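You operate a simulated robot arm through the tools that you are given. There is no shell and no other tool. Be economical: measure what you need, move in short steps, check, and stop when the job is done.

You are at the controls of a simulated two-armed robot. One attempt, no reset.

## Task
Bin the rejected carton, restart the belt, take the bin to the bench.
Fine: put the blue carton from the belt into the red bin, then reset the detector, press Run and leave the belt running; carry the bin by both ends on to the store bench last; the cartons on the rack, the arrow keys, Teach and the red stop button stay untouched. Set down upright: blue carton.

Only the result counts: the job must be done as asked and must still hold three seconds after the hand-in. Knocking over, shifting, dropping, spilling or breaking anything else fails it.

## Robot
Two 7-joint arms with two-finger parallel grippers on one trunk, on a base that drives. Base frame: it is fixed to the floor where the robot stands at the start and does not move with it; the origin is under the middle of the robot, x ahead of it, y to its left, z up. Lengths are in m, angles in degrees, forces in N, time in s.
The left shoulder is at the start at [0.07, 0.133, 1.114], the right one opposite. With the tool pointing down near the work surface each hand reaches from about 0.1 to 0.56 m from the robot's upright axis, wherever it stands, measured 20 degrees to its own side. Places, roughly: arrow down key of the small detector [0.2, 0.1, 0.8]; arrow up key of the small detector [0.2, 0.1, 0.8]; belt of the small detector [0.5, 0.2, 0.8]; blue carton [0.25, 2.75, 1.25]; inside of the red bin [0.4, -0.5, 0.6]; red stop button of the small detector [0.2, 0.4, 0.6]; reset key of the small detector [0.2, 0.1, 0.8]; run key of the small detector [0.2, 0, 0.8]; small belt detector [0.5, 0.2, 0.5]; teach key of the small detector [0.2, 0.1, 0.8]; top of the store bench [0.3, 1.9, 0.8]. Payload 1.57 kg a hand.
Tool frame (each hand has its own): the origin (TCP) lies between the finger pads and is the grasp point; the fingertips stand 0.03 m ahead of it; z points along the fingers, y is the line along which they close. Largest opening 0.08 m; finger width 0.017, thickness 0.012; the body of the gripper, 0.04 by 0.082 m, starts 0.08 m behind the TCP.
Orientation is that of the tool frame in the base frame, as a unit quaternion [x, y, z, w]. With the fingers straight down and closing along the base's y, the tool's x points along the base's -x, its y along +y and its z along -z.

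## Interface
- The arms move only by the tool play_rows. It takes "left_targets", "right_targets" or both (then of equal length, played together; a hand with none holds still); each is a list of rows, each a list of 3 entries, a list of its own where there are three numbers: the shift along the base's x, y, z in units of 500 mm (1.0 is 500 mm), then the turn, a rotation vector about the base's x, y, z in units of 120 degrees (1.0 is 120 degrees), then the gripper command, from -1 (fully open) to 1 (shut), values between in proportion. In form: [[[tx, ty, tz], [wx, wy, wz], claw], ...]. A call has 1 to 12 rows; each row is the pose to reach, as a shift and turn from the pose commanded when the call began. A call with a number of a shift or a turn outside -1 to 1 is refused whole. A row lasts 0.2 s, in which the tool goes at most 0.05 m and 8.6 degrees; a call with a longer step from one row to the next is refused whole, and so is a gripper value outside its range. A pose out of reach is approached as far as the arm can. The call stops where the force on the tool passes 40 N (or 10 N more than at its start, if that is more) or the arm is blocked; 0.2 s more then pass. Each finger travels about 0.153 m/s and halts on what it meets, pressing with about 28 N; the grip force reading is that of the motor and also rises with nothing between the fingers. The clock runs only during rows and for 0.2 s after the last one: add rows that repeat a pose to give the fingers time. It gives the time, the measured TCP pose, the force on the tool (base axes), the opening and the grip force at its end, in the units of the frame above (readings bear some noise), with the torque about the TCP (base axes, N m) and any sound that the robot's microphone picked up.
- Cameras (640 x 400 px; columns grow to the right, rows downward): "scene" is now at [0.1266, 0.0053, 1.3294]; the picture's right is [-0.13, -0.99, -0.00], its down [-0.79, 0.11, -0.60] and it looks along [0.59, -0.08, -0.80] (base axes); focal length 214 px, centre (320, 200). "left" rides on the left gripper at [0.072, 0.007, -0.122] in its tool frame; the picture's right is [-0.09, 1.00, 0.00], its down [-0.84, -0.08, -0.54] and it looks along [-0.54, -0.05, 0.84] (tool axes); focal length 238 px, centre (320, 200). "right" rides on the right gripper at [0.072, -0.007, -0.122] in its tool frame; the picture's right is [0.09, 1.00, 0.00], its down [-0.84, 0.08, -0.54] and it looks along [-0.54, 0.05, 0.84] (tool axes); focal length 238 px, centre (320, 200). There is no depth. A picture from a camera that has moved, and an enlarged one, comes with that camera's place and axes in the base frame and with its lens. The place of the scene camera against the robot may be out by one fixed shift of up to 0.025 m in any direction.
- capture(camera): a new picture of that camera. No time passes.
- raise_lower(by): slides the trunk up (or, below 0, down) by that many m; the arms and the scene camera ride with it, the base frame stays. It gives what a move gives, with no picture.
- drive_base(legs): drives the robot by 1 to 6 legs, each [ahead, left, turn to the left] in m, m and degrees, along the robot's own axes; the way and the turn of a leg run together, so that a leg with both is an arc; at most 1.5 m and 180 degrees a leg. The arms and the cameras ride along, it lands a little off, and it stops where it bumps. It gives what a move gives.
- pan_tilt(pan, tilt): turns the head with the scene camera to pan (to the left, within 86 degrees either way) and tilt (down, from -29 to 69), counted from straight ahead of the robot. It gives what a move gives.
- inspect(camera, box): a new picture of the part [left, top, right, bottom] of that camera's present view, enlarged. No time passes.
- sign_off(): hands the job in; it is judged then, once.

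Work in short steps. Places have to be worked out from the pictures, the camera data and where the tool is seen: move nearer, look again, correct. Check each grasp and each placing, and mend what went wrong. You have 120 turns and 88 pictures in all, those below and enlarged ones among them. Open the grippers and draw the arms clear of the work before you hand the job in, unless the task says otherwise; then end with one line.

The tools are called after "Emit:" as a command line: name --argument value ..., lists and objects as JSON in quotes. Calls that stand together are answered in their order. play_rows: Moves the arms, as the interface text tells. Its arguments: {"type":"object","properties":{"left_targets":{"type":"array","items":{"type":"array"}},"right_targets":{"type":"array","items":{"type":"array"}}},"required":[]} The other tools are called the same way: raise_lower (by) slides the trunk up or down; drive_base (legs) drives the base; pan_tilt (pan, tilt) turns the head that bears the scene camera; capture (camera) takes a picture; inspect (camera, box) takes an enlarged picture of a part of a camera's view; sign_off () hands the job in.

At the start:

```text
t: 0.0
left_tcp_pos: [0.4474, -0.0445, 1.171]
left_orientation: [0.0, 1.0, 0.0, 0.0]
left_wrist_force: [-1.1, 0.1, -0.1]
left_ft_torque: [-0.03, 0.02, -0.05]
left_width: 0.0802
left_grip_force: 0.1
right_tcp_pos: [0.3226, -0.4333, 1.0151]
right_orientation: [0.001, 1.0, 0.0, 0.0]
right_wrist_force: [-0.5, 0.9, 0.4]
right_ft_torque: [0.0, 0.0, 0.01]
right_width: 0.0801
right_grip_force: 0.1
trunk travel left (down, up): [-0.688, 0.252]
robot x, y, heading: [0.002, -0.0003, 0.0]
head pan, tilt: [-7.5, 53.2]
```

scene: 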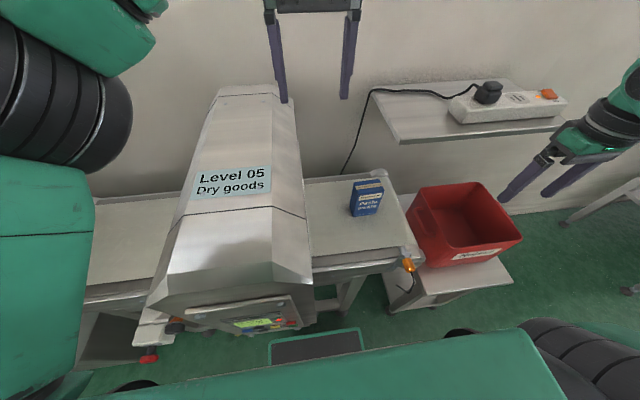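
right: 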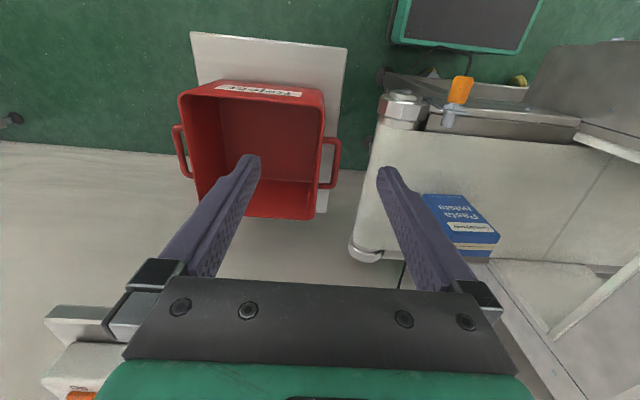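
left: 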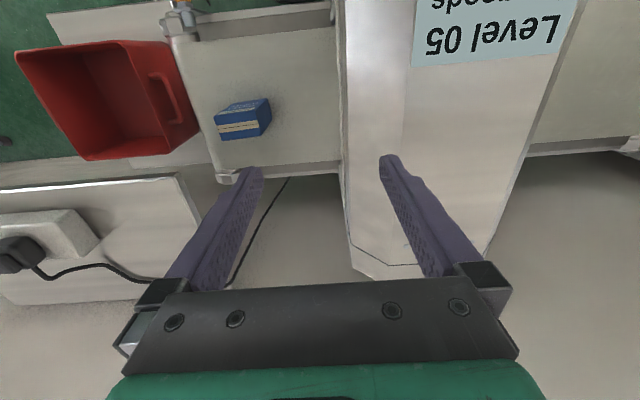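

The carton stands on the belt near (0.475, -0.193, 0.84) by all three views. I'll zoom in on the carton, the panel and the bin.

Emit:
inspect --camera "scene" --box '[320, 150, 420, 240]'

Emit:
inspect --camera "scene" --box '[120, 270, 320, 380]'

Emit:
inspect --camera "right" --box '[160, 20, 520, 270]'

```text
4.44 times, centred on (370, 195) of scene
camera zoom: at [0.1266, 0.0053, 1.3294], right [-0.13, -0.99, 0.0], down [-0.79, 0.11, -0.6], along [0.59, -0.08, -0.8], focal length 953 px, centre (98, 222)
```

zoom: 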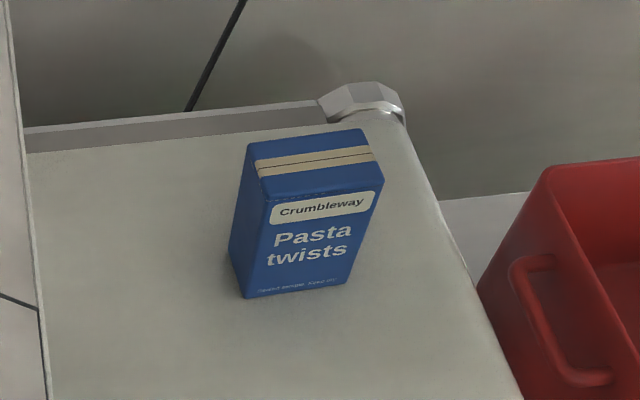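

```text
3.20 times, centred on (220, 325) of scene
camera zoom: at [0.1266, 0.0053, 1.3294], right [-0.13, -0.99, 0.0], down [-0.79, 0.11, -0.6], along [0.59, -0.08, -0.8], focal length 686 px, centre (640, -200)
```

zoom: 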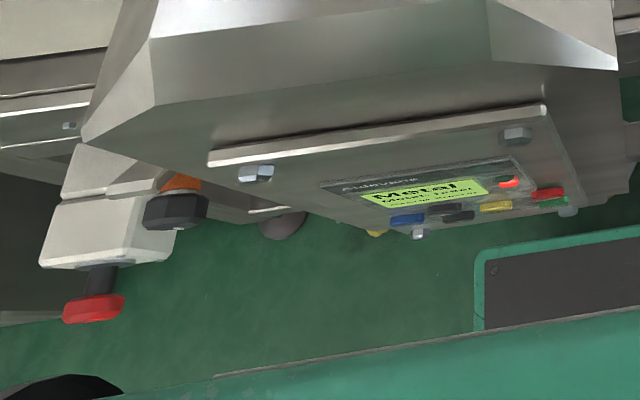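

```text
1.60 times, centred on (340, 145) of right
camera zoom: at [0.2506, -0.4401, 1.1361], right [-0.09, 1.0, 0.0], down [0.84, 0.08, 0.54], along [0.54, 0.05, -0.84], focal length 381 px, centre (288, 288)
```

zoom: 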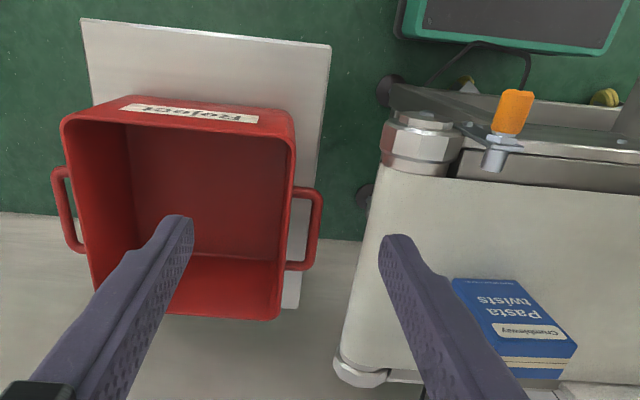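

The carton is about 0.07 wide in y, 0.04 thick in x and 0.10 tall, so I'll grasp it across its thickness with the right hand. I'm bringing that hand over it, turned 90°, to look before going down.

Emit:
play_rows --right_targets '[[[0.02, 0.03, 0.01], [0, 0, 0.07], -1], [[0.05, 0.07, 0.02], [0, 0, 0.14], -1], [[0.08, 0.11, 0.03], [0, 0, 0.21], -1], [[0.11, 0.15, 0.04], [0, 0, 0.28], -1], [[0.14, 0.19, 0.05], [0, 0, 0.35], -1], [[0.17, 0.23, 0.06], [0, 0, 0.42], -1], [[0.2, 0.27, 0.07], [0, 0, 0.49], -1], [[0.23, 0.31, 0.08], [0, 0, 0.56], -1], [[0.26, 0.34, 0.08], [0, 0, 0.63], -1], [[0.29, 0.36, 0.08], [0, 0, 0.69], -1], [[0.305, 0.37, 0.08], [0, 0, 0.75], -1]]'

Emit:
capture --camera "right"

Emit:
capture --camera "scene"

```text
t: 2.4
left_tcp_pos: [0.4473, -0.0443, 1.1709]
left_orientation: [-0.002, 1.0, 0.0, -0.001]
left_wrist_force: [0.2, 0.4, -0.4]
left_ft_torque: [0.05, -0.03, 0.0]
left_width: 0.0804
left_grip_force: 0.0
right_tcp_pos: [0.4749, -0.2459, 1.0559]
right_orientation: [0.708, -0.706, 0.0, 0.0]
right_wrist_force: [0.0, 0.6, -0.8]
right_ft_torque: [0.02, -0.01, 0.01]
right_width: 0.0797
right_grip_force: 0.1
trunk travel left (down, up): [-0.688, 0.252]
robot x, y, heading: [0.0042, 0.0019, -0.3]
head pan, tilt: [-7.5, 53.2]
```

```text
81 pictures are left
camera right: at [0.4822, -0.3188, 1.1768], right [-1.0, -0.09, 0.0], down [-0.08, 0.84, 0.54], along [-0.05, 0.54, -0.84], focal length 238 px, centre (320, 200)
```

right: 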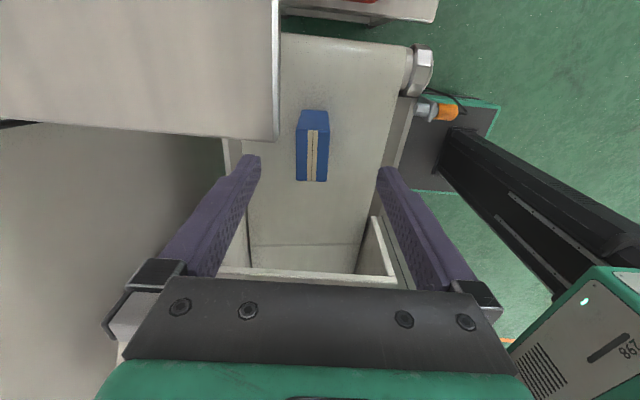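

```text
80 pictures are left
camera scene: at [0.1269, 0.0056, 1.3294], right [-0.13, -0.99, 0.0], down [-0.79, 0.1, -0.6], along [0.59, -0.08, -0.8], focal length 214 px, centre (320, 200)
```

scene: 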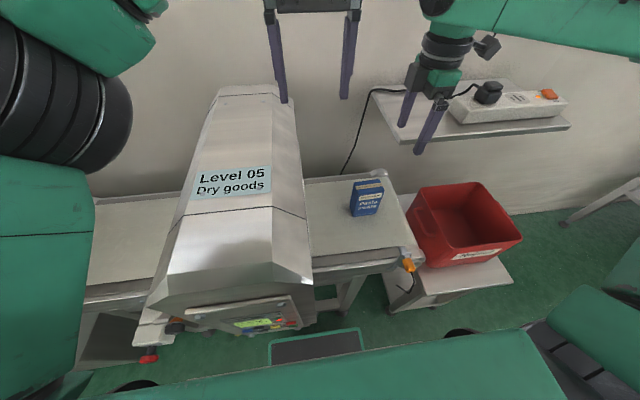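

Going straight down here would bring the hand camera close to the wall shelf corner (about x 0.51, y -0.245, z 0.98). I'm turning the hand the other way round, with the camera towards the detector, in two steps.

Emit:
play_rows --right_targets '[[[0, 0.01, 0], [0, 0, -0.07], -1], [[-0.02, 0.02, 0], [0, 0, -0.14], -1], [[-0.04, 0.03, 0], [0, 0, -0.21], -1], [[-0.06, 0.04, 0], [0, 0, -0.28], -1], [[-0.08, 0.05, 0], [0, 0, -0.35], -1], [[-0.1, 0.05, 0], [0, 0, -0.42], -1], [[-0.1, 0.05, 0], [0, 0, -0.49], -1], [[-0.1, 0.05, 0], [0, 0, -0.56], -1], [[-0.1, 0.05, 0], [0, 0, -0.63], -1], [[-0.1, 0.05, 0], [0, 0, -0.69], -1], [[-0.1, 0.05, 0], [0, 0, -0.75], -1]]'

Emit:
play_rows --right_targets '[[[0, 0, 0], [0, 0, -0.07], -1], [[0, 0, 0], [0, 0, -0.14], -1], [[0, 0, 0], [0, 0, -0.21], -1], [[0, 0, 0], [0, 0, -0.28], -1], [[0, 0, 0], [0, 0, -0.35], -1], [[0.02, 0, 0], [0, 0, -0.42], -1], [[0.04, 0, 0], [0, 0, -0.49], -1], [[0.06, 0, 0], [0, 0, -0.56], -1], [[0.08, 0.01, 0], [0, 0, -0.63], -1], [[0.1, 0.02, 0], [0, 0, -0.69], -1], [[0.108, 0.036, 0], [0, 0, -0.75], -1]]'

Emit:
capture --camera "right"

```text
t: 4.8
left_tcp_pos: [0.4491, -0.0445, 1.1709]
left_orientation: [-0.001, 1.0, 0.001, 0.0]
left_wrist_force: [-0.1, -0.4, 0.2]
left_ft_torque: [0.0, 0.02, 0.01]
left_width: 0.08
left_grip_force: 0.1
right_tcp_pos: [0.424, -0.2223, 1.0551]
right_orientation: [0.001, 1.0, 0.0, 0.0]
right_wrist_force: [-0.8, 0.3, 0.1]
right_ft_torque: [-0.03, -0.04, -0.02]
right_width: 0.08
right_grip_force: 0.1
trunk travel left (down, up): [-0.688, 0.252]
robot x, y, heading: [-0.0044, -0.0014, -0.3]
head pan, tilt: [-7.5, 53.2]
```

```text
t: 7.2
left_tcp_pos: [0.4481, -0.0442, 1.1711]
left_orientation: [-0.001, 1.0, 0.0, 0.0]
left_wrist_force: [-0.7, -0.2, 0.5]
left_ft_torque: [-0.02, -0.03, -0.01]
left_width: 0.0797
left_grip_force: 0.0
right_tcp_pos: [0.4791, -0.2043, 1.0557]
right_orientation: [0.707, 0.707, 0.0, 0.0]
right_wrist_force: [1.0, 0.2, 0.0]
right_ft_torque: [0.0, -0.01, 0.03]
right_width: 0.0801
right_grip_force: 0.1
trunk travel left (down, up): [-0.688, 0.252]
robot x, y, heading: [0.0, 0.0004, 0.2]
head pan, tilt: [-7.5, 53.2]
```

```text
79 pictures are left
camera right: at [0.4731, -0.1335, 1.177], right [1.0, 0.09, 0.0], down [0.08, -0.84, 0.54], along [0.05, -0.54, -0.84], focal length 238 px, centre (320, 200)
```

right: 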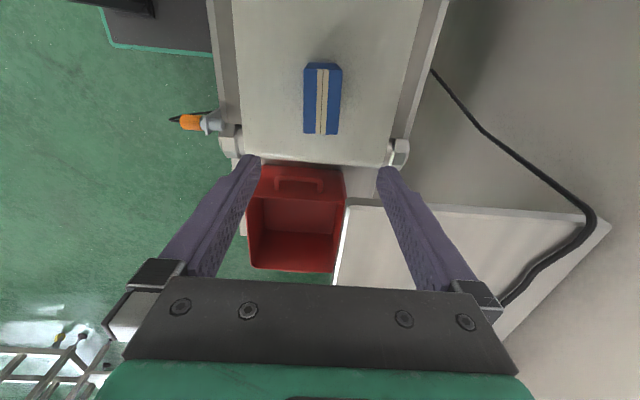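

Triangulating both views puts the carton's top at z≈0.866, its centre at (0.480, -0.191), with y from -0.229 to -0.153. I'm descending to TCP z≈0.825 and closing.

Emit:
play_rows --right_targets '[[[0.002, 0.027, -0.09], [0, 0, 0], -1], [[0.002, 0.027, -0.18], [0, 0, 0], -1], [[0.002, 0.027, -0.27], [0, 0, 0], -1], [[0.002, 0.027, -0.35], [0, 0, 0], -1], [[0.002, 0.027, -0.41], [0, 0, 0], -1], [[0.002, 0.027, -0.455], [0, 0, 0], -1], [[0.002, 0.027, -0.455], [0, 0, 0], -1]]'

Emit:
capture --camera "right"

Emit:
inspect --camera "scene" --box '[320, 100, 460, 240]'

```text
t: 8.8
left_tcp_pos: [0.448, -0.0443, 1.1706]
left_orientation: [-0.001, 1.0, 0.0, 0.001]
left_wrist_force: [-0.6, -0.3, 0.0]
left_ft_torque: [0.02, 0.05, -0.01]
left_width: 0.0799
left_grip_force: 0.1
right_tcp_pos: [0.4795, -0.1908, 0.8253]
right_orientation: [0.707, 0.707, 0.001, 0.0]
right_wrist_force: [0.4, -0.2, 0.5]
right_ft_torque: [-0.03, 0.02, -0.01]
right_width: 0.0802
right_grip_force: 0.0
trunk travel left (down, up): [-0.688, 0.252]
robot x, y, heading: [0.0018, -0.002, -0.1]
head pan, tilt: [-7.5, 53.2]
```

```text
78 pictures are left
camera right: at [0.4725, -0.12, 0.9475], right [1.0, 0.09, 0.0], down [0.08, -0.84, 0.54], along [0.05, -0.54, -0.84], focal length 238 px, centre (320, 200)
```

right: 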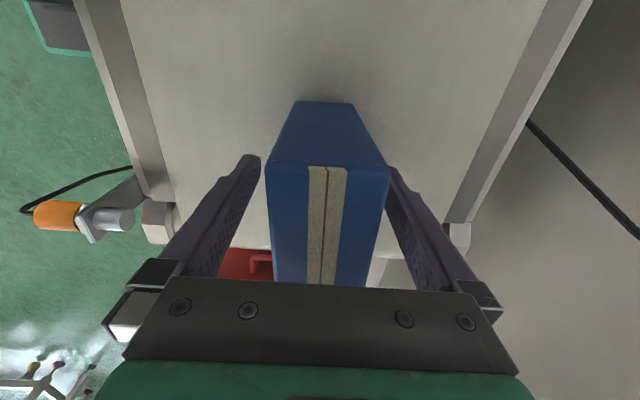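

```text
2.86 times, centred on (390, 170) of scene
camera zoom: at [0.1265, 0.0055, 1.3294], right [-0.13, -0.99, 0.0], down [-0.79, 0.1, -0.6], along [0.59, -0.08, -0.8], focal length 613 px, centre (120, 286)
```

zoom: 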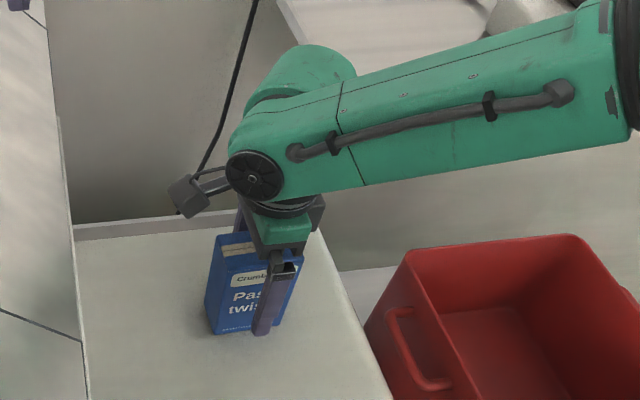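

The fingers straddle the carton and it is centred, so I'm closing and then lifting slightly.

Emit:
play_rows --right_targets '[[[0, 0, 0], [0, 0, 0], 0.3], [[0, 0, 0], [0, 0, 0], 1], [[0, 0, 0], [0, 0, 0], 1], [[0, 0, 0.04], [0, 0, 0], 1], [[0, 0, 0.1], [0, 0, 0], 1]]'

Emit:
capture --camera "right"

```text
t: 10.0
left_tcp_pos: [0.4475, -0.0435, 1.1705]
left_orientation: [-0.001, 1.0, 0.0, 0.0]
left_wrist_force: [-0.6, 0.6, -0.6]
left_ft_torque: [0.01, 0.01, 0.01]
left_width: 0.0801
left_grip_force: 0.1
right_tcp_pos: [0.4783, -0.1921, 0.8792]
right_orientation: [0.707, 0.708, 0.0, 0.0]
right_wrist_force: [-0.2, 0.0, -0.9]
right_ft_torque: [-0.01, -0.03, -0.01]
right_width: 0.045
right_grip_force: 28.3
trunk travel left (down, up): [-0.688, 0.252]
robot x, y, heading: [-0.0014, -0.0006, 0.2]
head pan, tilt: [-7.5, 53.2]
```

```text
76 pictures are left
camera right: at [0.4725, -0.1203, 1.0002], right [1.0, 0.09, 0.0], down [0.08, -0.84, 0.54], along [0.05, -0.54, -0.84], focal length 238 px, centre (320, 200)
```

right: 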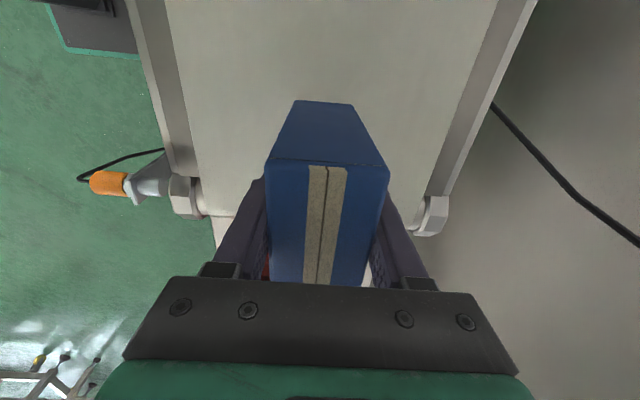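

I have the carton (opening 0.045, 28 N). I'm raising and retracting it, then I'll look at the floor on the right before driving.

Emit:
play_rows --right_targets '[[[0, 0, 0.08], [0, 0, 0], 1], [[-0.02, -0.01, 0.16], [0, 0, 0], 1], [[-0.08, -0.03, 0.22], [0, 0, 0], 1], [[-0.14, -0.06, 0.27], [0, 0, 0], 1], [[-0.2, -0.09, 0.3], [0, 0, 0], 1], [[-0.24, -0.12, 0.3], [0, 0, 0], 1]]'

Emit:
pan_tilt --pan -55 --tilt 55

Emit:
capture --camera "scene"

```text
t: 11.4
left_tcp_pos: [0.447, -0.0454, 1.1705]
left_orientation: [-0.001, 1.0, 0.001, 0.0]
left_wrist_force: [-0.3, 0.0, 0.2]
left_ft_torque: [0.02, -0.02, 0.01]
left_width: 0.0799
left_grip_force: 0.0
right_tcp_pos: [0.358, -0.2498, 1.026]
right_orientation: [0.707, 0.708, 0.002, -0.001]
right_wrist_force: [-0.4, 0.2, -0.5]
right_ft_torque: [0.03, -0.01, 0.01]
right_width: 0.0447
right_grip_force: 27.7
trunk travel left (down, up): [-0.688, 0.252]
robot x, y, heading: [-0.0008, -0.0004, -0.1]
head pan, tilt: [-7.5, 53.2]
```

```text
t: 12.6
left_tcp_pos: [0.448, -0.0448, 1.1702]
left_orientation: [-0.001, 1.0, 0.0, 0.0]
left_wrist_force: [0.8, -0.2, -1.1]
left_ft_torque: [0.0, 0.03, -0.02]
left_width: 0.0801
left_grip_force: 0.2
right_tcp_pos: [0.3582, -0.2495, 1.0257]
right_orientation: [0.707, 0.707, -0.001, 0.0]
right_wrist_force: [-0.1, -0.1, -1.5]
right_ft_torque: [-0.03, -0.04, 0.0]
right_width: 0.0444
right_grip_force: 27.7
trunk travel left (down, up): [-0.688, 0.252]
robot x, y, heading: [0.0009, -0.0024, -0.2]
head pan, tilt: [-55.0, 55.0]
```

```text
75 pictures are left
camera scene: at [0.095, -0.0442, 1.3271], right [-0.82, -0.57, 0.0], down [-0.47, 0.67, -0.57], along [0.33, -0.47, -0.82], focal length 214 px, centre (320, 200)
```

scene: 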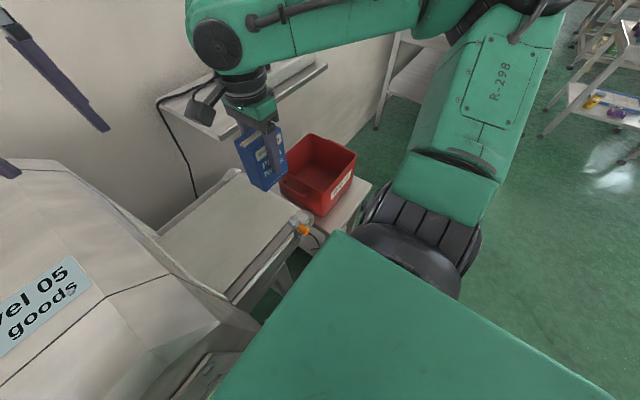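

The floor to the right is clear. I'll back up a little and then shift right, so the bin comes within reach.

Emit:
drive_base --legs '[[-0.12, 0, 0], [0, -0.42, 0]]'

Emit:
capture --camera "right"

Emit:
capture --camera "scene"

```text
t: 16.0
left_tcp_pos: [0.3189, -0.4683, 1.1716]
left_orientation: [0.004, 1.0, 0.001, 0.0]
left_wrist_force: [-1.2, -0.3, -0.2]
left_ft_torque: [-0.01, -0.01, -0.01]
left_width: 0.08
left_grip_force: 0.1
right_tcp_pos: [0.2271, -0.6737, 1.0262]
right_orientation: [0.71, 0.704, 0.0, 0.0]
right_wrist_force: [0.2, 0.2, -0.7]
right_ft_torque: [-0.01, 0.04, 0.04]
right_width: 0.045
right_grip_force: 28.6
trunk travel left (down, up): [-0.688, 0.252]
robot x, y, heading: [-0.1289, -0.4223, -0.4]
head pan, tilt: [-55.0, 55.0]
```

```text
74 pictures are left
camera right: at [0.2219, -0.6025, 1.1471], right [1.0, 0.08, 0.0], down [0.07, -0.84, 0.54], along [0.05, -0.54, -0.84], focal length 238 px, centre (320, 200)
```

right: 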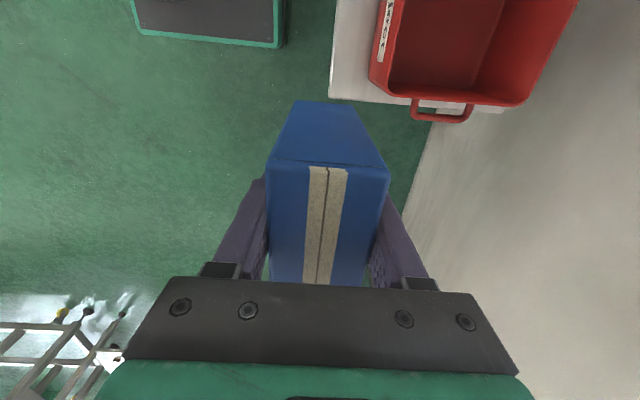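

```text
73 pictures are left
camera scene: at [-0.0339, -0.4656, 1.3272], right [-0.82, -0.57, 0.0], down [-0.46, 0.68, -0.57], along [0.32, -0.47, -0.82], focal length 214 px, centre (320, 200)
```

scene: 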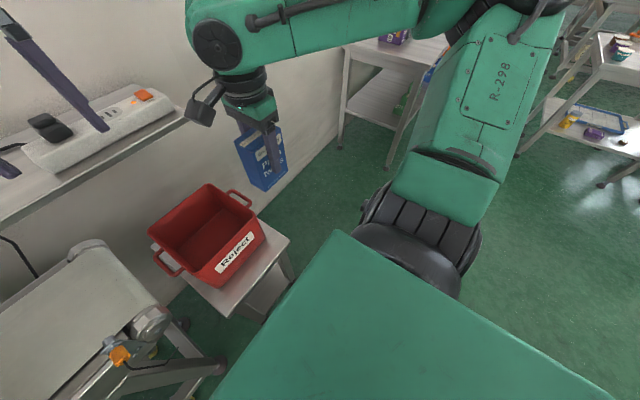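

The bin handles are at about (0.452, -0.395) and (0.452, -0.692), z≈0.69, so the bin centre is about (0.455, -0.545). The base front has about 0.17 m of clearance. I'll move the left hand out of the way and drive ahead 0.1.

Emit:
play_rows --left_targets '[[[-0.03, 0.06, 0], [0, 0, 0], -1], [[-0.06, 0.13, 0], [0, 0, 0], -1], [[-0.1, 0.2, 0.0], [0, 0, 0], -1], [[-0.14, 0.27, 0], [0, 0, 0], -1], [[-0.17, 0.34, 0.0], [0, 0, 0], -1], [[-0.2, 0.4, 0.0], [0, 0, 0], -1]]'

Emit:
drive_base --legs '[[0.09, 0, 0.4]]'

Emit:
play_rows --right_targets '[[[0.04, 0.06, -0.02], [0, 0, 0], 1], [[0.08, 0.12, -0.04], [0, 0, 0], 1], [[0.12, 0.18, -0.06], [0, 0, 0], 1], [[0.16, 0.23, -0.1], [0, 0, 0], 1], [[0.19, 0.25, -0.15], [0, 0, 0], 1], [[0.19, 0.25, -0.2], [0, 0, 0], 1]]'

Emit:
capture --camera "right"

Emit:
capture --camera "scene"

```text
t: 17.4
left_tcp_pos: [0.218, -0.2643, 1.1741]
left_orientation: [0.004, 1.0, 0.0, 0.0]
left_wrist_force: [0.7, 0.2, 0.3]
left_ft_torque: [-0.02, -0.02, 0.0]
left_width: 0.08
left_grip_force: 0.1
right_tcp_pos: [0.2249, -0.6738, 1.0274]
right_orientation: [0.71, 0.705, -0.001, 0.001]
right_wrist_force: [0.1, -0.4, -1.8]
right_ft_torque: [0.01, -0.01, 0.03]
right_width: 0.0447
right_grip_force: 27.6
trunk travel left (down, up): [-0.688, 0.252]
robot x, y, heading: [-0.127, -0.4203, -0.7]
head pan, tilt: [-55.0, 55.0]
```

```text
t: 18.5
left_tcp_pos: [0.3037, -0.2628, 1.1727]
left_orientation: [-0.001, 1.0, 0.0, 0.0]
left_wrist_force: [0.3, -0.6, 0.2]
left_ft_torque: [0.0, 0.0, -0.01]
left_width: 0.08
left_grip_force: 0.1
right_tcp_pos: [0.3163, -0.6714, 1.0273]
right_orientation: [0.707, 0.707, 0.001, 0.0]
right_wrist_force: [-0.6, 0.1, -1.2]
right_ft_torque: [-0.02, 0.0, -0.01]
right_width: 0.0448
right_grip_force: 27.9
trunk travel left (down, up): [-0.688, 0.252]
robot x, y, heading: [-0.0401, -0.419, 0.1]
head pan, tilt: [-55.0, 55.0]
```

```text
t: 19.9
left_tcp_pos: [0.3067, -0.2633, 1.1727]
left_orientation: [-0.001, 1.0, 0.001, -0.001]
left_wrist_force: [-0.7, -0.4, 0.3]
left_ft_torque: [0.01, 0.02, 0.0]
left_width: 0.0799
left_grip_force: 0.1
right_tcp_pos: [0.4143, -0.5483, 0.9249]
right_orientation: [0.707, 0.707, 0.0, 0.0]
right_wrist_force: [-0.6, 1.3, -1.1]
right_ft_torque: [-0.02, -0.01, 0.02]
right_width: 0.0451
right_grip_force: 27.9
trunk travel left (down, up): [-0.688, 0.252]
robot x, y, heading: [-0.0403, -0.4238, -0.0]
head pan, tilt: [-55.0, 55.0]
```

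```text
72 pictures are left
camera right: at [0.4083, -0.4768, 1.0467], right [1.0, 0.09, 0.0], down [0.08, -0.84, 0.54], along [0.05, -0.54, -0.84], focal length 238 px, centre (320, 200)
```

right: 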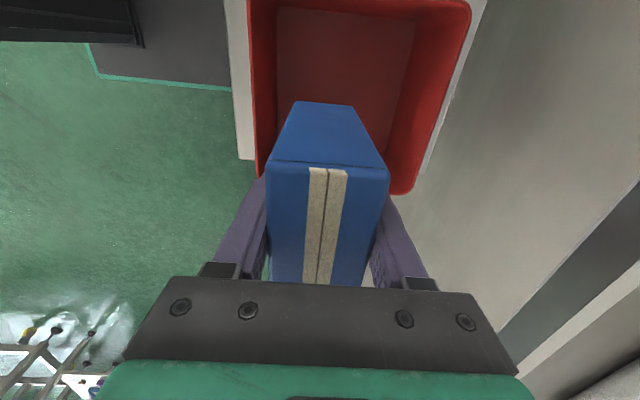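

```text
71 pictures are left
camera scene: at [0.0551, -0.4659, 1.3272], right [-0.82, -0.57, 0.0], down [-0.47, 0.67, -0.57], along [0.33, -0.47, -0.82], focal length 214 px, centre (320, 200)
```

scene: 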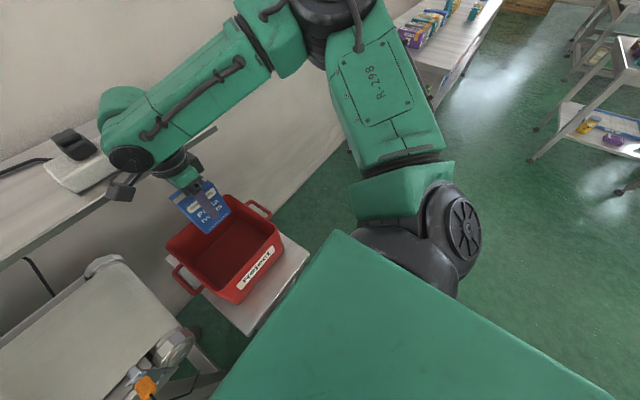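

The carton hangs over the bin's interior (floor about x 0.34–0.56, y centre -0.545) and the arm clears the shelf. I'm lowering to just above the floor.

Emit:
play_rows --right_targets '[[[0.01, 0.0, -0.09], [0, 0, 0], 1], [[0.01, 0.0, -0.18], [0, 0, 0], 1], [[0.01, 0.0, -0.27], [0, 0, 0], 1], [[0.01, 0.0, -0.36], [0, 0, 0], 1], [[0.01, 0.0, -0.43], [0, 0, 0], 1], [[0.01, 0.0, -0.48], [0, 0, 0], 1]]'

Emit:
capture --camera "scene"

Emit:
capture --camera "right"

```text
t: 21.3
left_tcp_pos: [0.3053, -0.2632, 1.1727]
left_orientation: [-0.001, 1.0, 0.0, 0.0]
left_wrist_force: [-0.3, 0.5, -0.7]
left_ft_torque: [0.0, 0.01, 0.03]
left_width: 0.0798
left_grip_force: 0.0
right_tcp_pos: [0.3799, -0.5905, 0.7568]
right_orientation: [0.708, 0.707, -0.001, 0.0]
right_wrist_force: [-0.2, 0.7, -2.7]
right_ft_torque: [0.0, 0.02, -0.01]
right_width: 0.0446
right_grip_force: 27.3
right hand out of reach, approached as far as the arm can: row 3, 4, 5, 6
trunk travel left (down, up): [-0.688, 0.252]
robot x, y, heading: [-0.0403, -0.4255, -0.1]
head pan, tilt: [-55.0, 55.0]
```

```text
70 pictures are left
camera scene: at [0.0548, -0.4659, 1.3272], right [-0.82, -0.57, 0.0], down [-0.47, 0.67, -0.57], along [0.33, -0.47, -0.82], focal length 214 px, centre (320, 200)
```

scene: 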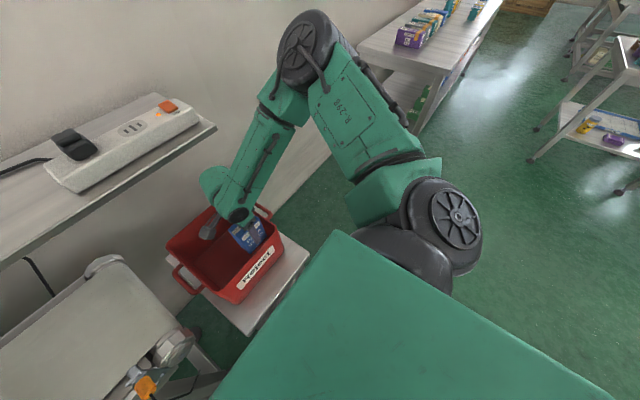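

```text
69 pictures are left
camera right: at [0.3734, -0.5198, 0.8787], right [1.0, 0.09, 0.0], down [0.08, -0.84, 0.54], along [0.05, -0.54, -0.84], focal length 238 px, centre (320, 200)
```

right: 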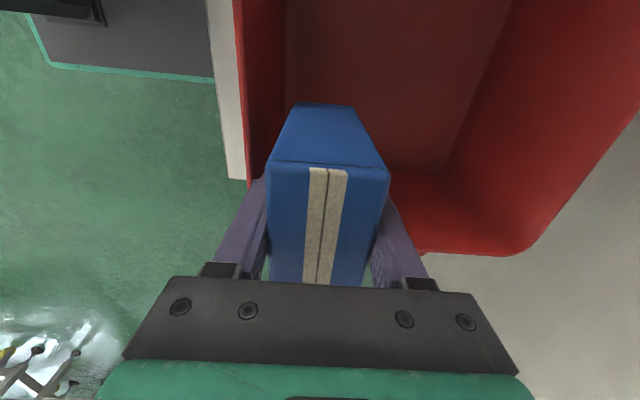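

That was out of reach with the trunk this high: the hand stopped at (0.38, -0.59, 0.757), still inside the bin's outline. I'll lift back up and then lower the trunk.

Emit:
play_rows --right_targets '[[[0, 0, 0.08], [0, 0, 0], 1], [[0, 0, 0.16], [0, 0, 0], 1], [[0, 0, 0.24], [0, 0, 0], 1], [[0, 0, 0.32], [0, 0, 0], 1], [[0, 0, 0.4], [0, 0, 0], 1], [[0, 0, 0.46], [0, 0, 0], 1], [[0, 0, 0.46], [0, 0, 0], 1]]'

```text
t: 22.9
left_tcp_pos: [0.3067, -0.2639, 1.1729]
left_orientation: [-0.001, 1.0, -0.001, 0.001]
left_wrist_force: [0.5, -0.1, 0.4]
left_ft_torque: [-0.02, -0.01, -0.05]
left_width: 0.0801
left_grip_force: 0.1
right_tcp_pos: [0.3802, -0.5908, 0.9828]
right_orientation: [0.707, 0.707, 0.0, 0.0]
right_wrist_force: [0.2, 0.5, -2.0]
right_ft_torque: [0.03, 0.05, -0.02]
right_width: 0.0449
right_grip_force: 28.3
trunk travel left (down, up): [-0.688, 0.252]
robot x, y, heading: [-0.0395, -0.425, 0.1]
head pan, tilt: [-55.0, 55.0]
```

The hand is back up. Before lowering the trunk I'll centre the hand and check the left arm against the detector hood.

Emit:
play_rows --right_targets '[[[0.04, 0.04, 0], [0, 0, 0], 1], [[0.08, 0.085, 0], [0, 0, 0], 1]]'

Emit:
pan_tilt --pan 40 --tilt 45

Emit:
capture --camera "scene"

```text
t: 23.5
left_tcp_pos: [0.3077, -0.2634, 1.1723]
left_orientation: [-0.001, 1.0, 0.0, -0.001]
left_wrist_force: [0.1, -0.1, 0.0]
left_ft_torque: [-0.02, 0.04, 0.04]
left_width: 0.0801
left_grip_force: 0.1
right_tcp_pos: [0.4204, -0.5494, 0.9783]
right_orientation: [0.707, 0.707, -0.001, -0.001]
right_wrist_force: [0.1, -0.1, -0.9]
right_ft_torque: [0.02, 0.01, -0.01]
right_width: 0.0449
right_grip_force: 28.3
trunk travel left (down, up): [-0.688, 0.252]
robot x, y, heading: [-0.0394, -0.4213, 0.0]
head pan, tilt: [-55.0, 55.0]
```

```text
t: 25.2
left_tcp_pos: [0.3058, -0.2632, 1.1723]
left_orientation: [0.0, 1.0, 0.0, 0.001]
left_wrist_force: [0.6, -0.1, 0.7]
left_ft_torque: [-0.03, 0.0, 0.02]
left_width: 0.08
left_grip_force: 0.1
right_tcp_pos: [0.418, -0.5496, 0.9791]
right_orientation: [0.707, 0.707, 0.0, -0.001]
right_wrist_force: [0.0, -0.2, -1.8]
right_ft_torque: [-0.03, 0.01, 0.0]
right_width: 0.045
right_grip_force: 27.9
trunk travel left (down, up): [-0.688, 0.252]
robot x, y, heading: [-0.0357, -0.4203, 0.1]
head pan, tilt: [40.0, 45.0]
```

```text
68 pictures are left
camera scene: at [0.0762, -0.3546, 1.3406], right [0.64, -0.77, 0.0], down [-0.54, -0.45, -0.71], along [0.54, 0.45, -0.71], focal length 214 px, centre (320, 200)
```

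scene: 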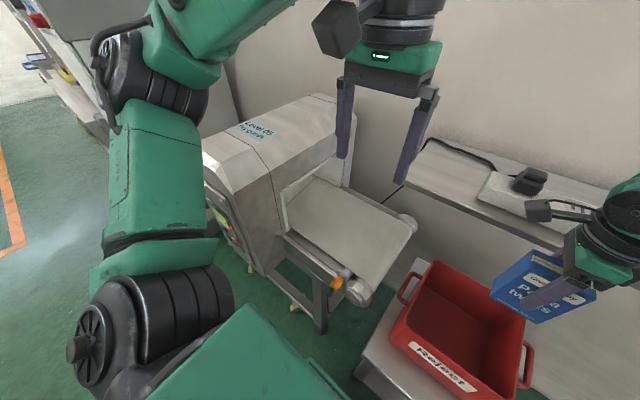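

The left elbow sits close over the hood, so I won't lower the trunk here. I'll turn the right hand back 90° to its natural yaw, which should reach lower, and try again.

Emit:
play_rows --right_targets '[[[0, 0, 0], [0, 0, 0.07], 1], [[0, 0, 0], [0, 0, 0.14], 1], [[0, 0, 0], [0, 0, 0.21], 1], [[0, 0, 0], [0, 0, 0.28], 1], [[0, 0, 0], [0, 0, 0.35], 1], [[0, 0, 0], [0, 0, 0.42], 1], [[0, 0, 0], [0, 0, 0.49], 1], [[0, 0, 0], [0, 0, 0.56], 1], [[0, 0, 0], [0, 0, 0.63], 1], [[0, 0, 0], [0, 0, 0.69], 1], [[0, 0, 0], [0, 0, 0.75], 1]]'

Emit:
play_rows --right_targets '[[[0.01, 0, -0.09], [0, 0, 0], 1], [[0.02, 0, -0.18], [0, 0, 0], 1], [[0.02, 0, -0.27], [0, 0, 0], 1], [[0.02, 0, -0.36], [0, 0, 0], 1], [[0.02, 0, -0.44], [0, 0, 0], 1]]'

Emit:
pan_tilt --pan -30 --tilt 55

Emit:
capture --camera "scene"

Emit:
capture --camera "right"

```text
t: 27.6
left_tcp_pos: [0.3061, -0.2635, 1.1716]
left_orientation: [-0.002, 1.0, 0.0, 0.0]
left_wrist_force: [-0.1, 0.0, -0.8]
left_ft_torque: [0.01, 0.01, -0.03]
left_width: 0.08
left_grip_force: 0.1
right_tcp_pos: [0.4191, -0.5476, 0.9825]
right_orientation: [-0.002, 1.0, 0.0, 0.0]
right_wrist_force: [0.2, -0.6, -1.0]
right_ft_torque: [0.0, 0.02, -0.01]
right_width: 0.0449
right_grip_force: 28.2
trunk travel left (down, up): [-0.688, 0.252]
robot x, y, heading: [-0.0371, -0.4186, 0.2]
head pan, tilt: [40.0, 45.0]
```

```text
t: 28.8
left_tcp_pos: [0.306, -0.2654, 1.1729]
left_orientation: [-0.001, 1.0, 0.0, 0.0]
left_wrist_force: [-0.9, 0.3, 0.5]
left_ft_torque: [0.01, 0.0, 0.01]
left_width: 0.08
left_grip_force: 0.0
right_tcp_pos: [0.4068, -0.5736, 0.7925]
right_orientation: [0.0, 1.0, 0.001, -0.001]
right_wrist_force: [-0.2, 0.2, -2.1]
right_ft_torque: [-0.03, -0.01, -0.04]
right_width: 0.0449
right_grip_force: 27.8
right hand out of reach, approached as far as the arm can: row 4, 5
trunk travel left (down, up): [-0.688, 0.252]
robot x, y, heading: [-0.0396, -0.4238, -0.0]
head pan, tilt: [40.0, 45.0]
```

```text
t: 30.2
left_tcp_pos: [0.3065, -0.263, 1.1723]
left_orientation: [-0.001, 1.0, 0.001, -0.001]
left_wrist_force: [0.2, -0.3, 0.7]
left_ft_torque: [-0.03, 0.0, 0.0]
left_width: 0.0799
left_grip_force: 0.1
right_tcp_pos: [0.4072, -0.5725, 0.7929]
right_orientation: [0.0, 1.0, 0.001, 0.001]
right_wrist_force: [-0.1, -0.1, -1.3]
right_ft_torque: [0.01, 0.0, 0.01]
right_width: 0.0446
right_grip_force: 27.8
trunk travel left (down, up): [-0.688, 0.252]
robot x, y, heading: [-0.0429, -0.4228, -0.1]
head pan, tilt: [-30.0, 55.0]
```

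```text
67 pictures are left
camera scene: at [0.0762, -0.4428, 1.3271], right [-0.5, -0.87, 0.0], down [-0.71, 0.41, -0.57], along [0.5, -0.29, -0.82], focal length 214 px, centre (320, 200)
```

scene: 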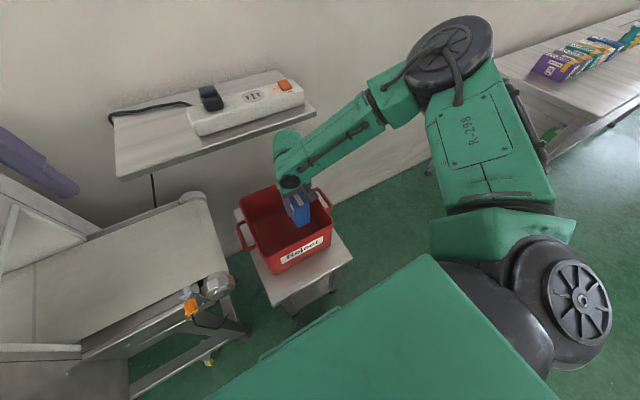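

```text
66 pictures are left
camera right: at [0.3355, -0.5816, 0.9139], right [-0.09, 1.0, 0.0], down [0.84, 0.08, 0.54], along [0.54, 0.05, -0.84], focal length 238 px, centre (320, 200)
```

right: 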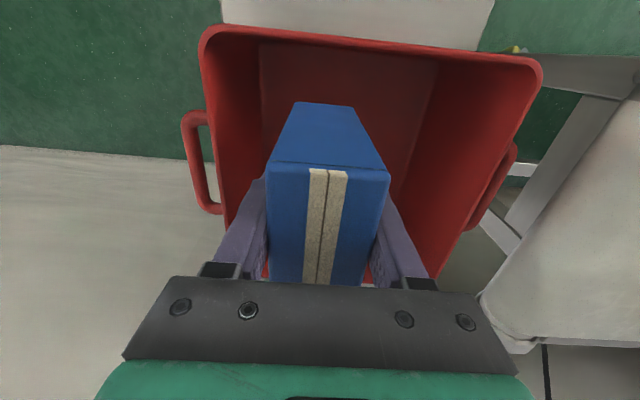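

Reaching down here really does need a lower trunk. I'll lift out, shift the base right so the left elbow clears the hood, then lower the trunk.

Emit:
play_rows --right_targets '[[[0, 0, 0.08], [0, 0, 0], 1], [[0, 0, 0.16], [0, 0, 0], 1], [[0, 0, 0.24], [0, 0, 0], 1], [[0, 0, 0.32], [0, 0, 0], 1], [[0, 0, 0.4], [0, 0, 0], 1], [[0, 0, 0.4], [0, 0, 0], 1]]'

Emit:
drive_base --legs '[[0, -0.15, 0]]'

Emit:
pan_tilt --pan 40 --tilt 45

Emit:
capture --camera "scene"

```text
t: 31.6
left_tcp_pos: [0.3079, -0.2638, 1.1737]
left_orientation: [-0.001, 1.0, 0.001, 0.0]
left_wrist_force: [-0.9, 0.6, -0.3]
left_ft_torque: [0.03, -0.04, 0.01]
left_width: 0.0799
left_grip_force: 0.1
right_tcp_pos: [0.4032, -0.5775, 0.9941]
right_orientation: [0.0, 1.0, 0.001, -0.001]
right_wrist_force: [0.5, -0.1, -1.5]
right_ft_torque: [0.0, 0.01, -0.01]
right_width: 0.0448
right_grip_force: 27.8
trunk travel left (down, up): [-0.688, 0.252]
robot x, y, heading: [-0.0387, -0.4207, 0.1]
head pan, tilt: [-30.0, 55.0]
```

```text
t: 33.0
left_tcp_pos: [0.3066, -0.4149, 1.1728]
left_orientation: [-0.001, 1.0, -0.002, 0.001]
left_wrist_force: [-0.3, -0.4, 0.0]
left_ft_torque: [0.01, 0.03, 0.0]
left_width: 0.0799
left_grip_force: 0.0
right_tcp_pos: [0.4033, -0.7277, 0.9955]
right_orientation: [0.0, 1.0, -0.001, 0.001]
right_wrist_force: [0.3, 0.3, -2.0]
right_ft_torque: [0.01, -0.01, -0.02]
right_width: 0.0446
right_grip_force: 28.4
trunk travel left (down, up): [-0.688, 0.252]
robot x, y, heading: [-0.0378, -0.5739, 0.3]
head pan, tilt: [-30.0, 55.0]
```

```text
t: 34.4
left_tcp_pos: [0.305, -0.4165, 1.1727]
left_orientation: [-0.001, 1.0, 0.001, 0.0]
left_wrist_force: [0.1, 0.9, 0.4]
left_ft_torque: [0.02, 0.03, 0.02]
left_width: 0.0803
left_grip_force: 0.1
right_tcp_pos: [0.4038, -0.7309, 0.9944]
right_orientation: [0.0, 1.0, -0.001, 0.0]
right_wrist_force: [-0.1, -0.5, -2.5]
right_ft_torque: [-0.04, 0.0, 0.02]
right_width: 0.0446
right_grip_force: 27.8
trunk travel left (down, up): [-0.688, 0.252]
robot x, y, heading: [-0.0416, -0.5741, -0.1]
head pan, tilt: [40.0, 45.0]
```

```text
65 pictures are left
camera scene: at [0.076, -0.5072, 1.3406], right [0.64, -0.77, 0.0], down [-0.54, -0.45, -0.71], along [0.54, 0.45, -0.71], focal length 214 px, centre (320, 200)
```

scene: 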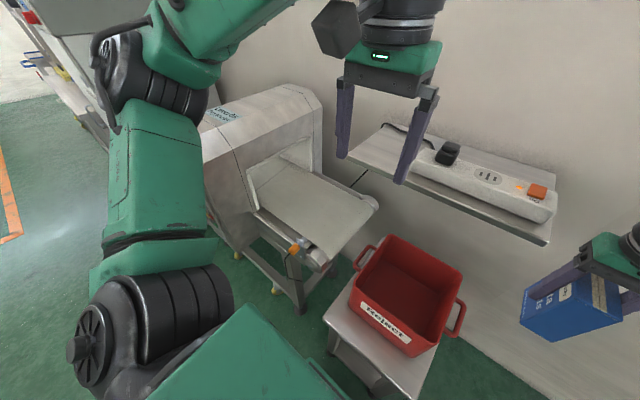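

The left elbow now looks to the side of the hood. I'll raise the right hand a little so the carton stays above the bin, then lower the trunk in steps.

Emit:
play_rows --right_targets '[[[0, 0, 0.09], [0, 0, 0], 1], [[0, 0, 0.18], [0, 0, 0], 1], [[0, 0, 0.22], [0, 0, 0], 1]]'

Emit:
raise_lower --by -0.13

Emit:
capture --camera "scene"

```text
t: 35.2
left_tcp_pos: [0.3059, -0.4159, 1.1731]
left_orientation: [-0.001, 1.0, 0.001, -0.001]
left_wrist_force: [1.1, -0.2, -0.1]
left_ft_torque: [-0.01, -0.01, -0.01]
left_width: 0.0799
left_grip_force: 0.1
right_tcp_pos: [0.4056, -0.7299, 1.1041]
right_orientation: [0.0, 1.0, 0.0, 0.0]
right_wrist_force: [0.2, 0.4, -1.6]
right_ft_torque: [0.02, -0.01, -0.01]
right_width: 0.0447
right_grip_force: 27.6
trunk travel left (down, up): [-0.688, 0.252]
robot x, y, heading: [-0.0419, -0.577, 0.1]
head pan, tilt: [40.0, 45.0]
```

```text
t: 36.8
left_tcp_pos: [0.3053, -0.4151, 1.0423]
left_orientation: [-0.001, 1.0, -0.001, 0.0]
left_wrist_force: [0.0, -0.4, -0.8]
left_ft_torque: [-0.04, -0.01, -0.03]
left_width: 0.0801
left_grip_force: 0.0
right_tcp_pos: [0.4046, -0.7301, 0.9752]
right_orientation: [-0.001, 1.0, 0.001, 0.0]
right_wrist_force: [-0.9, 0.8, -1.3]
right_ft_torque: [0.02, -0.01, 0.01]
right_width: 0.0447
right_grip_force: 27.7
trunk travel left (down, up): [-0.558, 0.382]
robot x, y, heading: [-0.0389, -0.5777, 0.0]
head pan, tilt: [40.0, 45.0]
```

```text
64 pictures are left
camera scene: at [0.0758, -0.507, 1.2106], right [0.64, -0.77, 0.0], down [-0.54, -0.45, -0.71], along [0.54, 0.45, -0.71], focal length 214 px, centre (320, 200)
```

scene: 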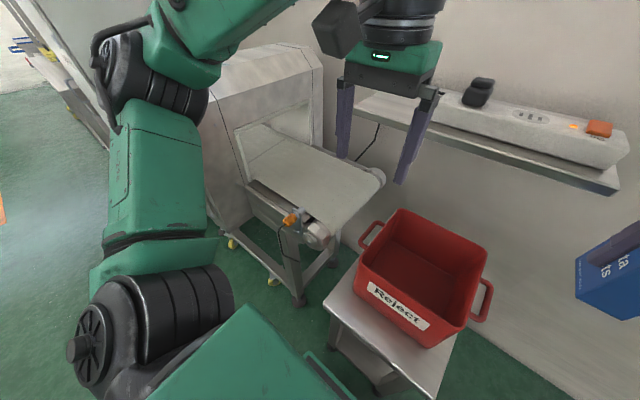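

There is still clearance, so I'm lowering further.

Emit:
raise_lower --by -0.14

Emit:
capture --camera "scene"

```text
t: 38.5
left_tcp_pos: [0.3072, -0.416, 0.9029]
left_orientation: [-0.001, 1.0, 0.0, 0.0]
left_wrist_force: [0.7, 0.6, -0.4]
left_ft_torque: [0.01, -0.01, 0.02]
left_width: 0.0799
left_grip_force: 0.1
right_tcp_pos: [0.4051, -0.7302, 0.8343]
right_orientation: [-0.001, 1.0, 0.0, 0.0]
right_wrist_force: [-0.8, 0.8, -1.7]
right_ft_torque: [0.02, -0.02, 0.01]
right_width: 0.0447
right_grip_force: 28.5
trunk travel left (down, up): [-0.418, 0.522]
robot x, y, heading: [-0.0409, -0.5754, 0.1]
head pan, tilt: [40.0, 45.0]
```

```text
63 pictures are left
camera scene: at [0.0757, -0.507, 1.0706], right [0.64, -0.77, 0.0], down [-0.54, -0.45, -0.71], along [0.54, 0.45, -0.71], focal length 214 px, centre (320, 200)
```

scene: 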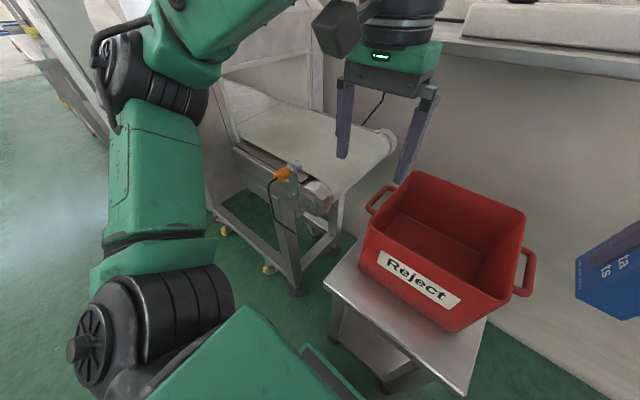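

Everything is clear. I'm moving the right hand over the bin centre while the left goes up and aside.

Emit:
play_rows --right_targets '[[[0.01, 0.08, 0], [0, 0, 0], 1], [[0.02, 0.16, 0], [0, 0, 0], 1], [[0.03, 0.24, 0], [0, 0, 0], 1], [[0.04, 0.32, 0], [0, 0, 0], 1], [[0.05, 0.36, 0], [0, 0, 0], 1]]' --left_targets '[[[0, 0.03, 0.05], [0, 0, 0], -1], [[0, 0.06, 0.1], [0, 0, 0], -1], [[0, 0.09, 0.12], [0, 0, 0], -1], [[0, 0.12, 0.12], [0, 0, 0], -1], [[0, 0.12, 0.12], [0, 0, 0], -1]]'

Emit:
capture --camera "right"

```text
t: 39.7
left_tcp_pos: [0.3026, -0.3531, 0.9634]
left_orientation: [0.0, 1.0, -0.001, 0.001]
left_wrist_force: [-0.1, 0.0, -0.2]
left_ft_torque: [-0.01, -0.07, -0.01]
left_width: 0.08
left_grip_force: 0.1
right_tcp_pos: [0.3744, -0.6517, 0.8488]
right_orientation: [0.004, 1.0, 0.002, 0.002]
right_wrist_force: [-1.3, 1.1, -0.4]
right_ft_torque: [-0.01, -0.09, 0.0]
right_width: 0.0445
right_grip_force: 27.9
right hand out of reach, approached as far as the arm can: row 2, 3, 4, 5
trunk travel left (down, up): [-0.418, 0.522]
robot x, y, heading: [-0.0406, -0.5765, 0.1]
head pan, tilt: [40.0, 45.0]
```

```text
62 pictures are left
camera right: at [0.3025, -0.6579, 0.9696], right [-0.08, 1.0, 0.0], down [0.83, 0.07, 0.55], along [0.54, 0.05, -0.84], focal length 238 px, centre (320, 200)
```

right: 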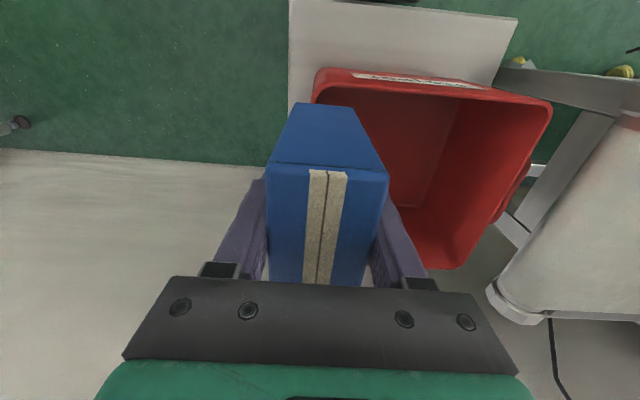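

The right hand reaches best about 20° to its own side, so I'll turn the base left about 18° while backing slightly. That also swings the left elbow away from the hood.

Emit:
drive_base --legs '[[-0.04, 0.06, 18]]'

Emit:
capture --camera "scene"

Emit:
capture --camera "right"

```text
t: 41.1
left_tcp_pos: [0.1677, -0.2058, 0.9623]
left_orientation: [-0.162, 0.987, -0.001, -0.001]
left_wrist_force: [0.2, -1.0, 0.2]
left_ft_torque: [0.0, -0.01, -0.01]
left_width: 0.0799
left_grip_force: 0.1
right_tcp_pos: [0.3292, -0.4629, 0.8475]
right_orientation: [-0.157, 0.988, 0.003, 0.0]
right_wrist_force: [0.0, 0.5, -1.5]
right_ft_torque: [0.01, 0.04, 0.02]
right_width: 0.0446
right_grip_force: 28.1
trunk travel left (down, up): [-0.418, 0.522]
robot x, y, heading: [-0.0927, -0.5209, 18.3]
head pan, tilt: [40.0, 45.0]
```

```text
61 pictures are left
camera scene: at [0.0027, -0.4222, 1.0706], right [0.85, -0.52, 0.0], down [-0.37, -0.6, -0.71], along [0.37, 0.6, -0.71], focal length 214 px, centre (320, 200)
```

scene: 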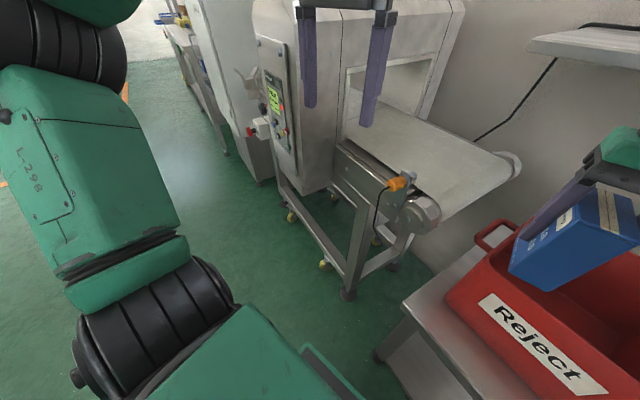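

```text
60 pictures are left
camera right: at [0.2636, -0.4938, 0.9684], right [-0.4, 0.92, 0.0], down [0.77, 0.33, 0.54], along [0.5, 0.22, -0.84], focal length 238 px, centre (320, 200)
```

right: 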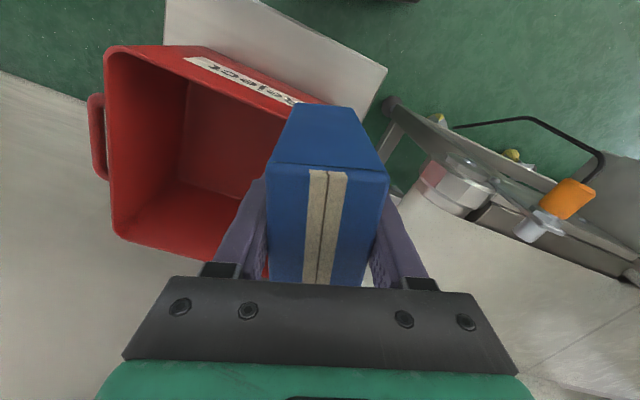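

I'm moving the right hand over the bin centre and squaring it with the bin.

Emit:
play_rows --right_targets '[[[0.05, -0.04, 0], [0, 0, -0.05], 1], [[0.1, -0.08, 0], [0, 0, -0.1], 1], [[0.16, -0.13, 0], [0, 0, -0.15], 1], [[0.205, -0.174, 0], [0, 0, -0.153], 1], [[0.205, -0.174, -0.04], [0, 0, -0.153], 1]]'

Emit:
capture --camera "right"

```text
t: 42.3
left_tcp_pos: [0.1684, -0.2049, 0.9618]
left_orientation: [-0.162, 0.987, 0.0, -0.001]
left_wrist_force: [0.3, -0.2, 0.0]
left_ft_torque: [0.02, 0.03, 0.01]
left_width: 0.0799
left_grip_force: 0.0
right_tcp_pos: [0.4304, -0.5527, 0.8266]
right_orientation: [0.004, 1.0, 0.002, 0.002]
right_wrist_force: [0.7, 0.4, -1.8]
right_ft_torque: [-0.03, -0.02, -0.01]
right_width: 0.0449
right_grip_force: 28.3
trunk travel left (down, up): [-0.418, 0.522]
robot x, y, heading: [-0.0909, -0.5243, 18.4]
head pan, tilt: [40.0, 45.0]
```

```text
59 pictures are left
camera right: at [0.3608, -0.5597, 0.948], right [-0.09, 1.0, 0.01], down [0.84, 0.07, 0.54], along [0.54, 0.05, -0.84], focal length 238 px, centre (320, 200)
```

right: 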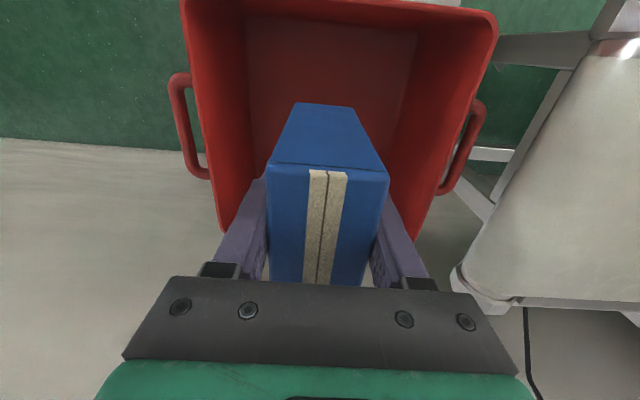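

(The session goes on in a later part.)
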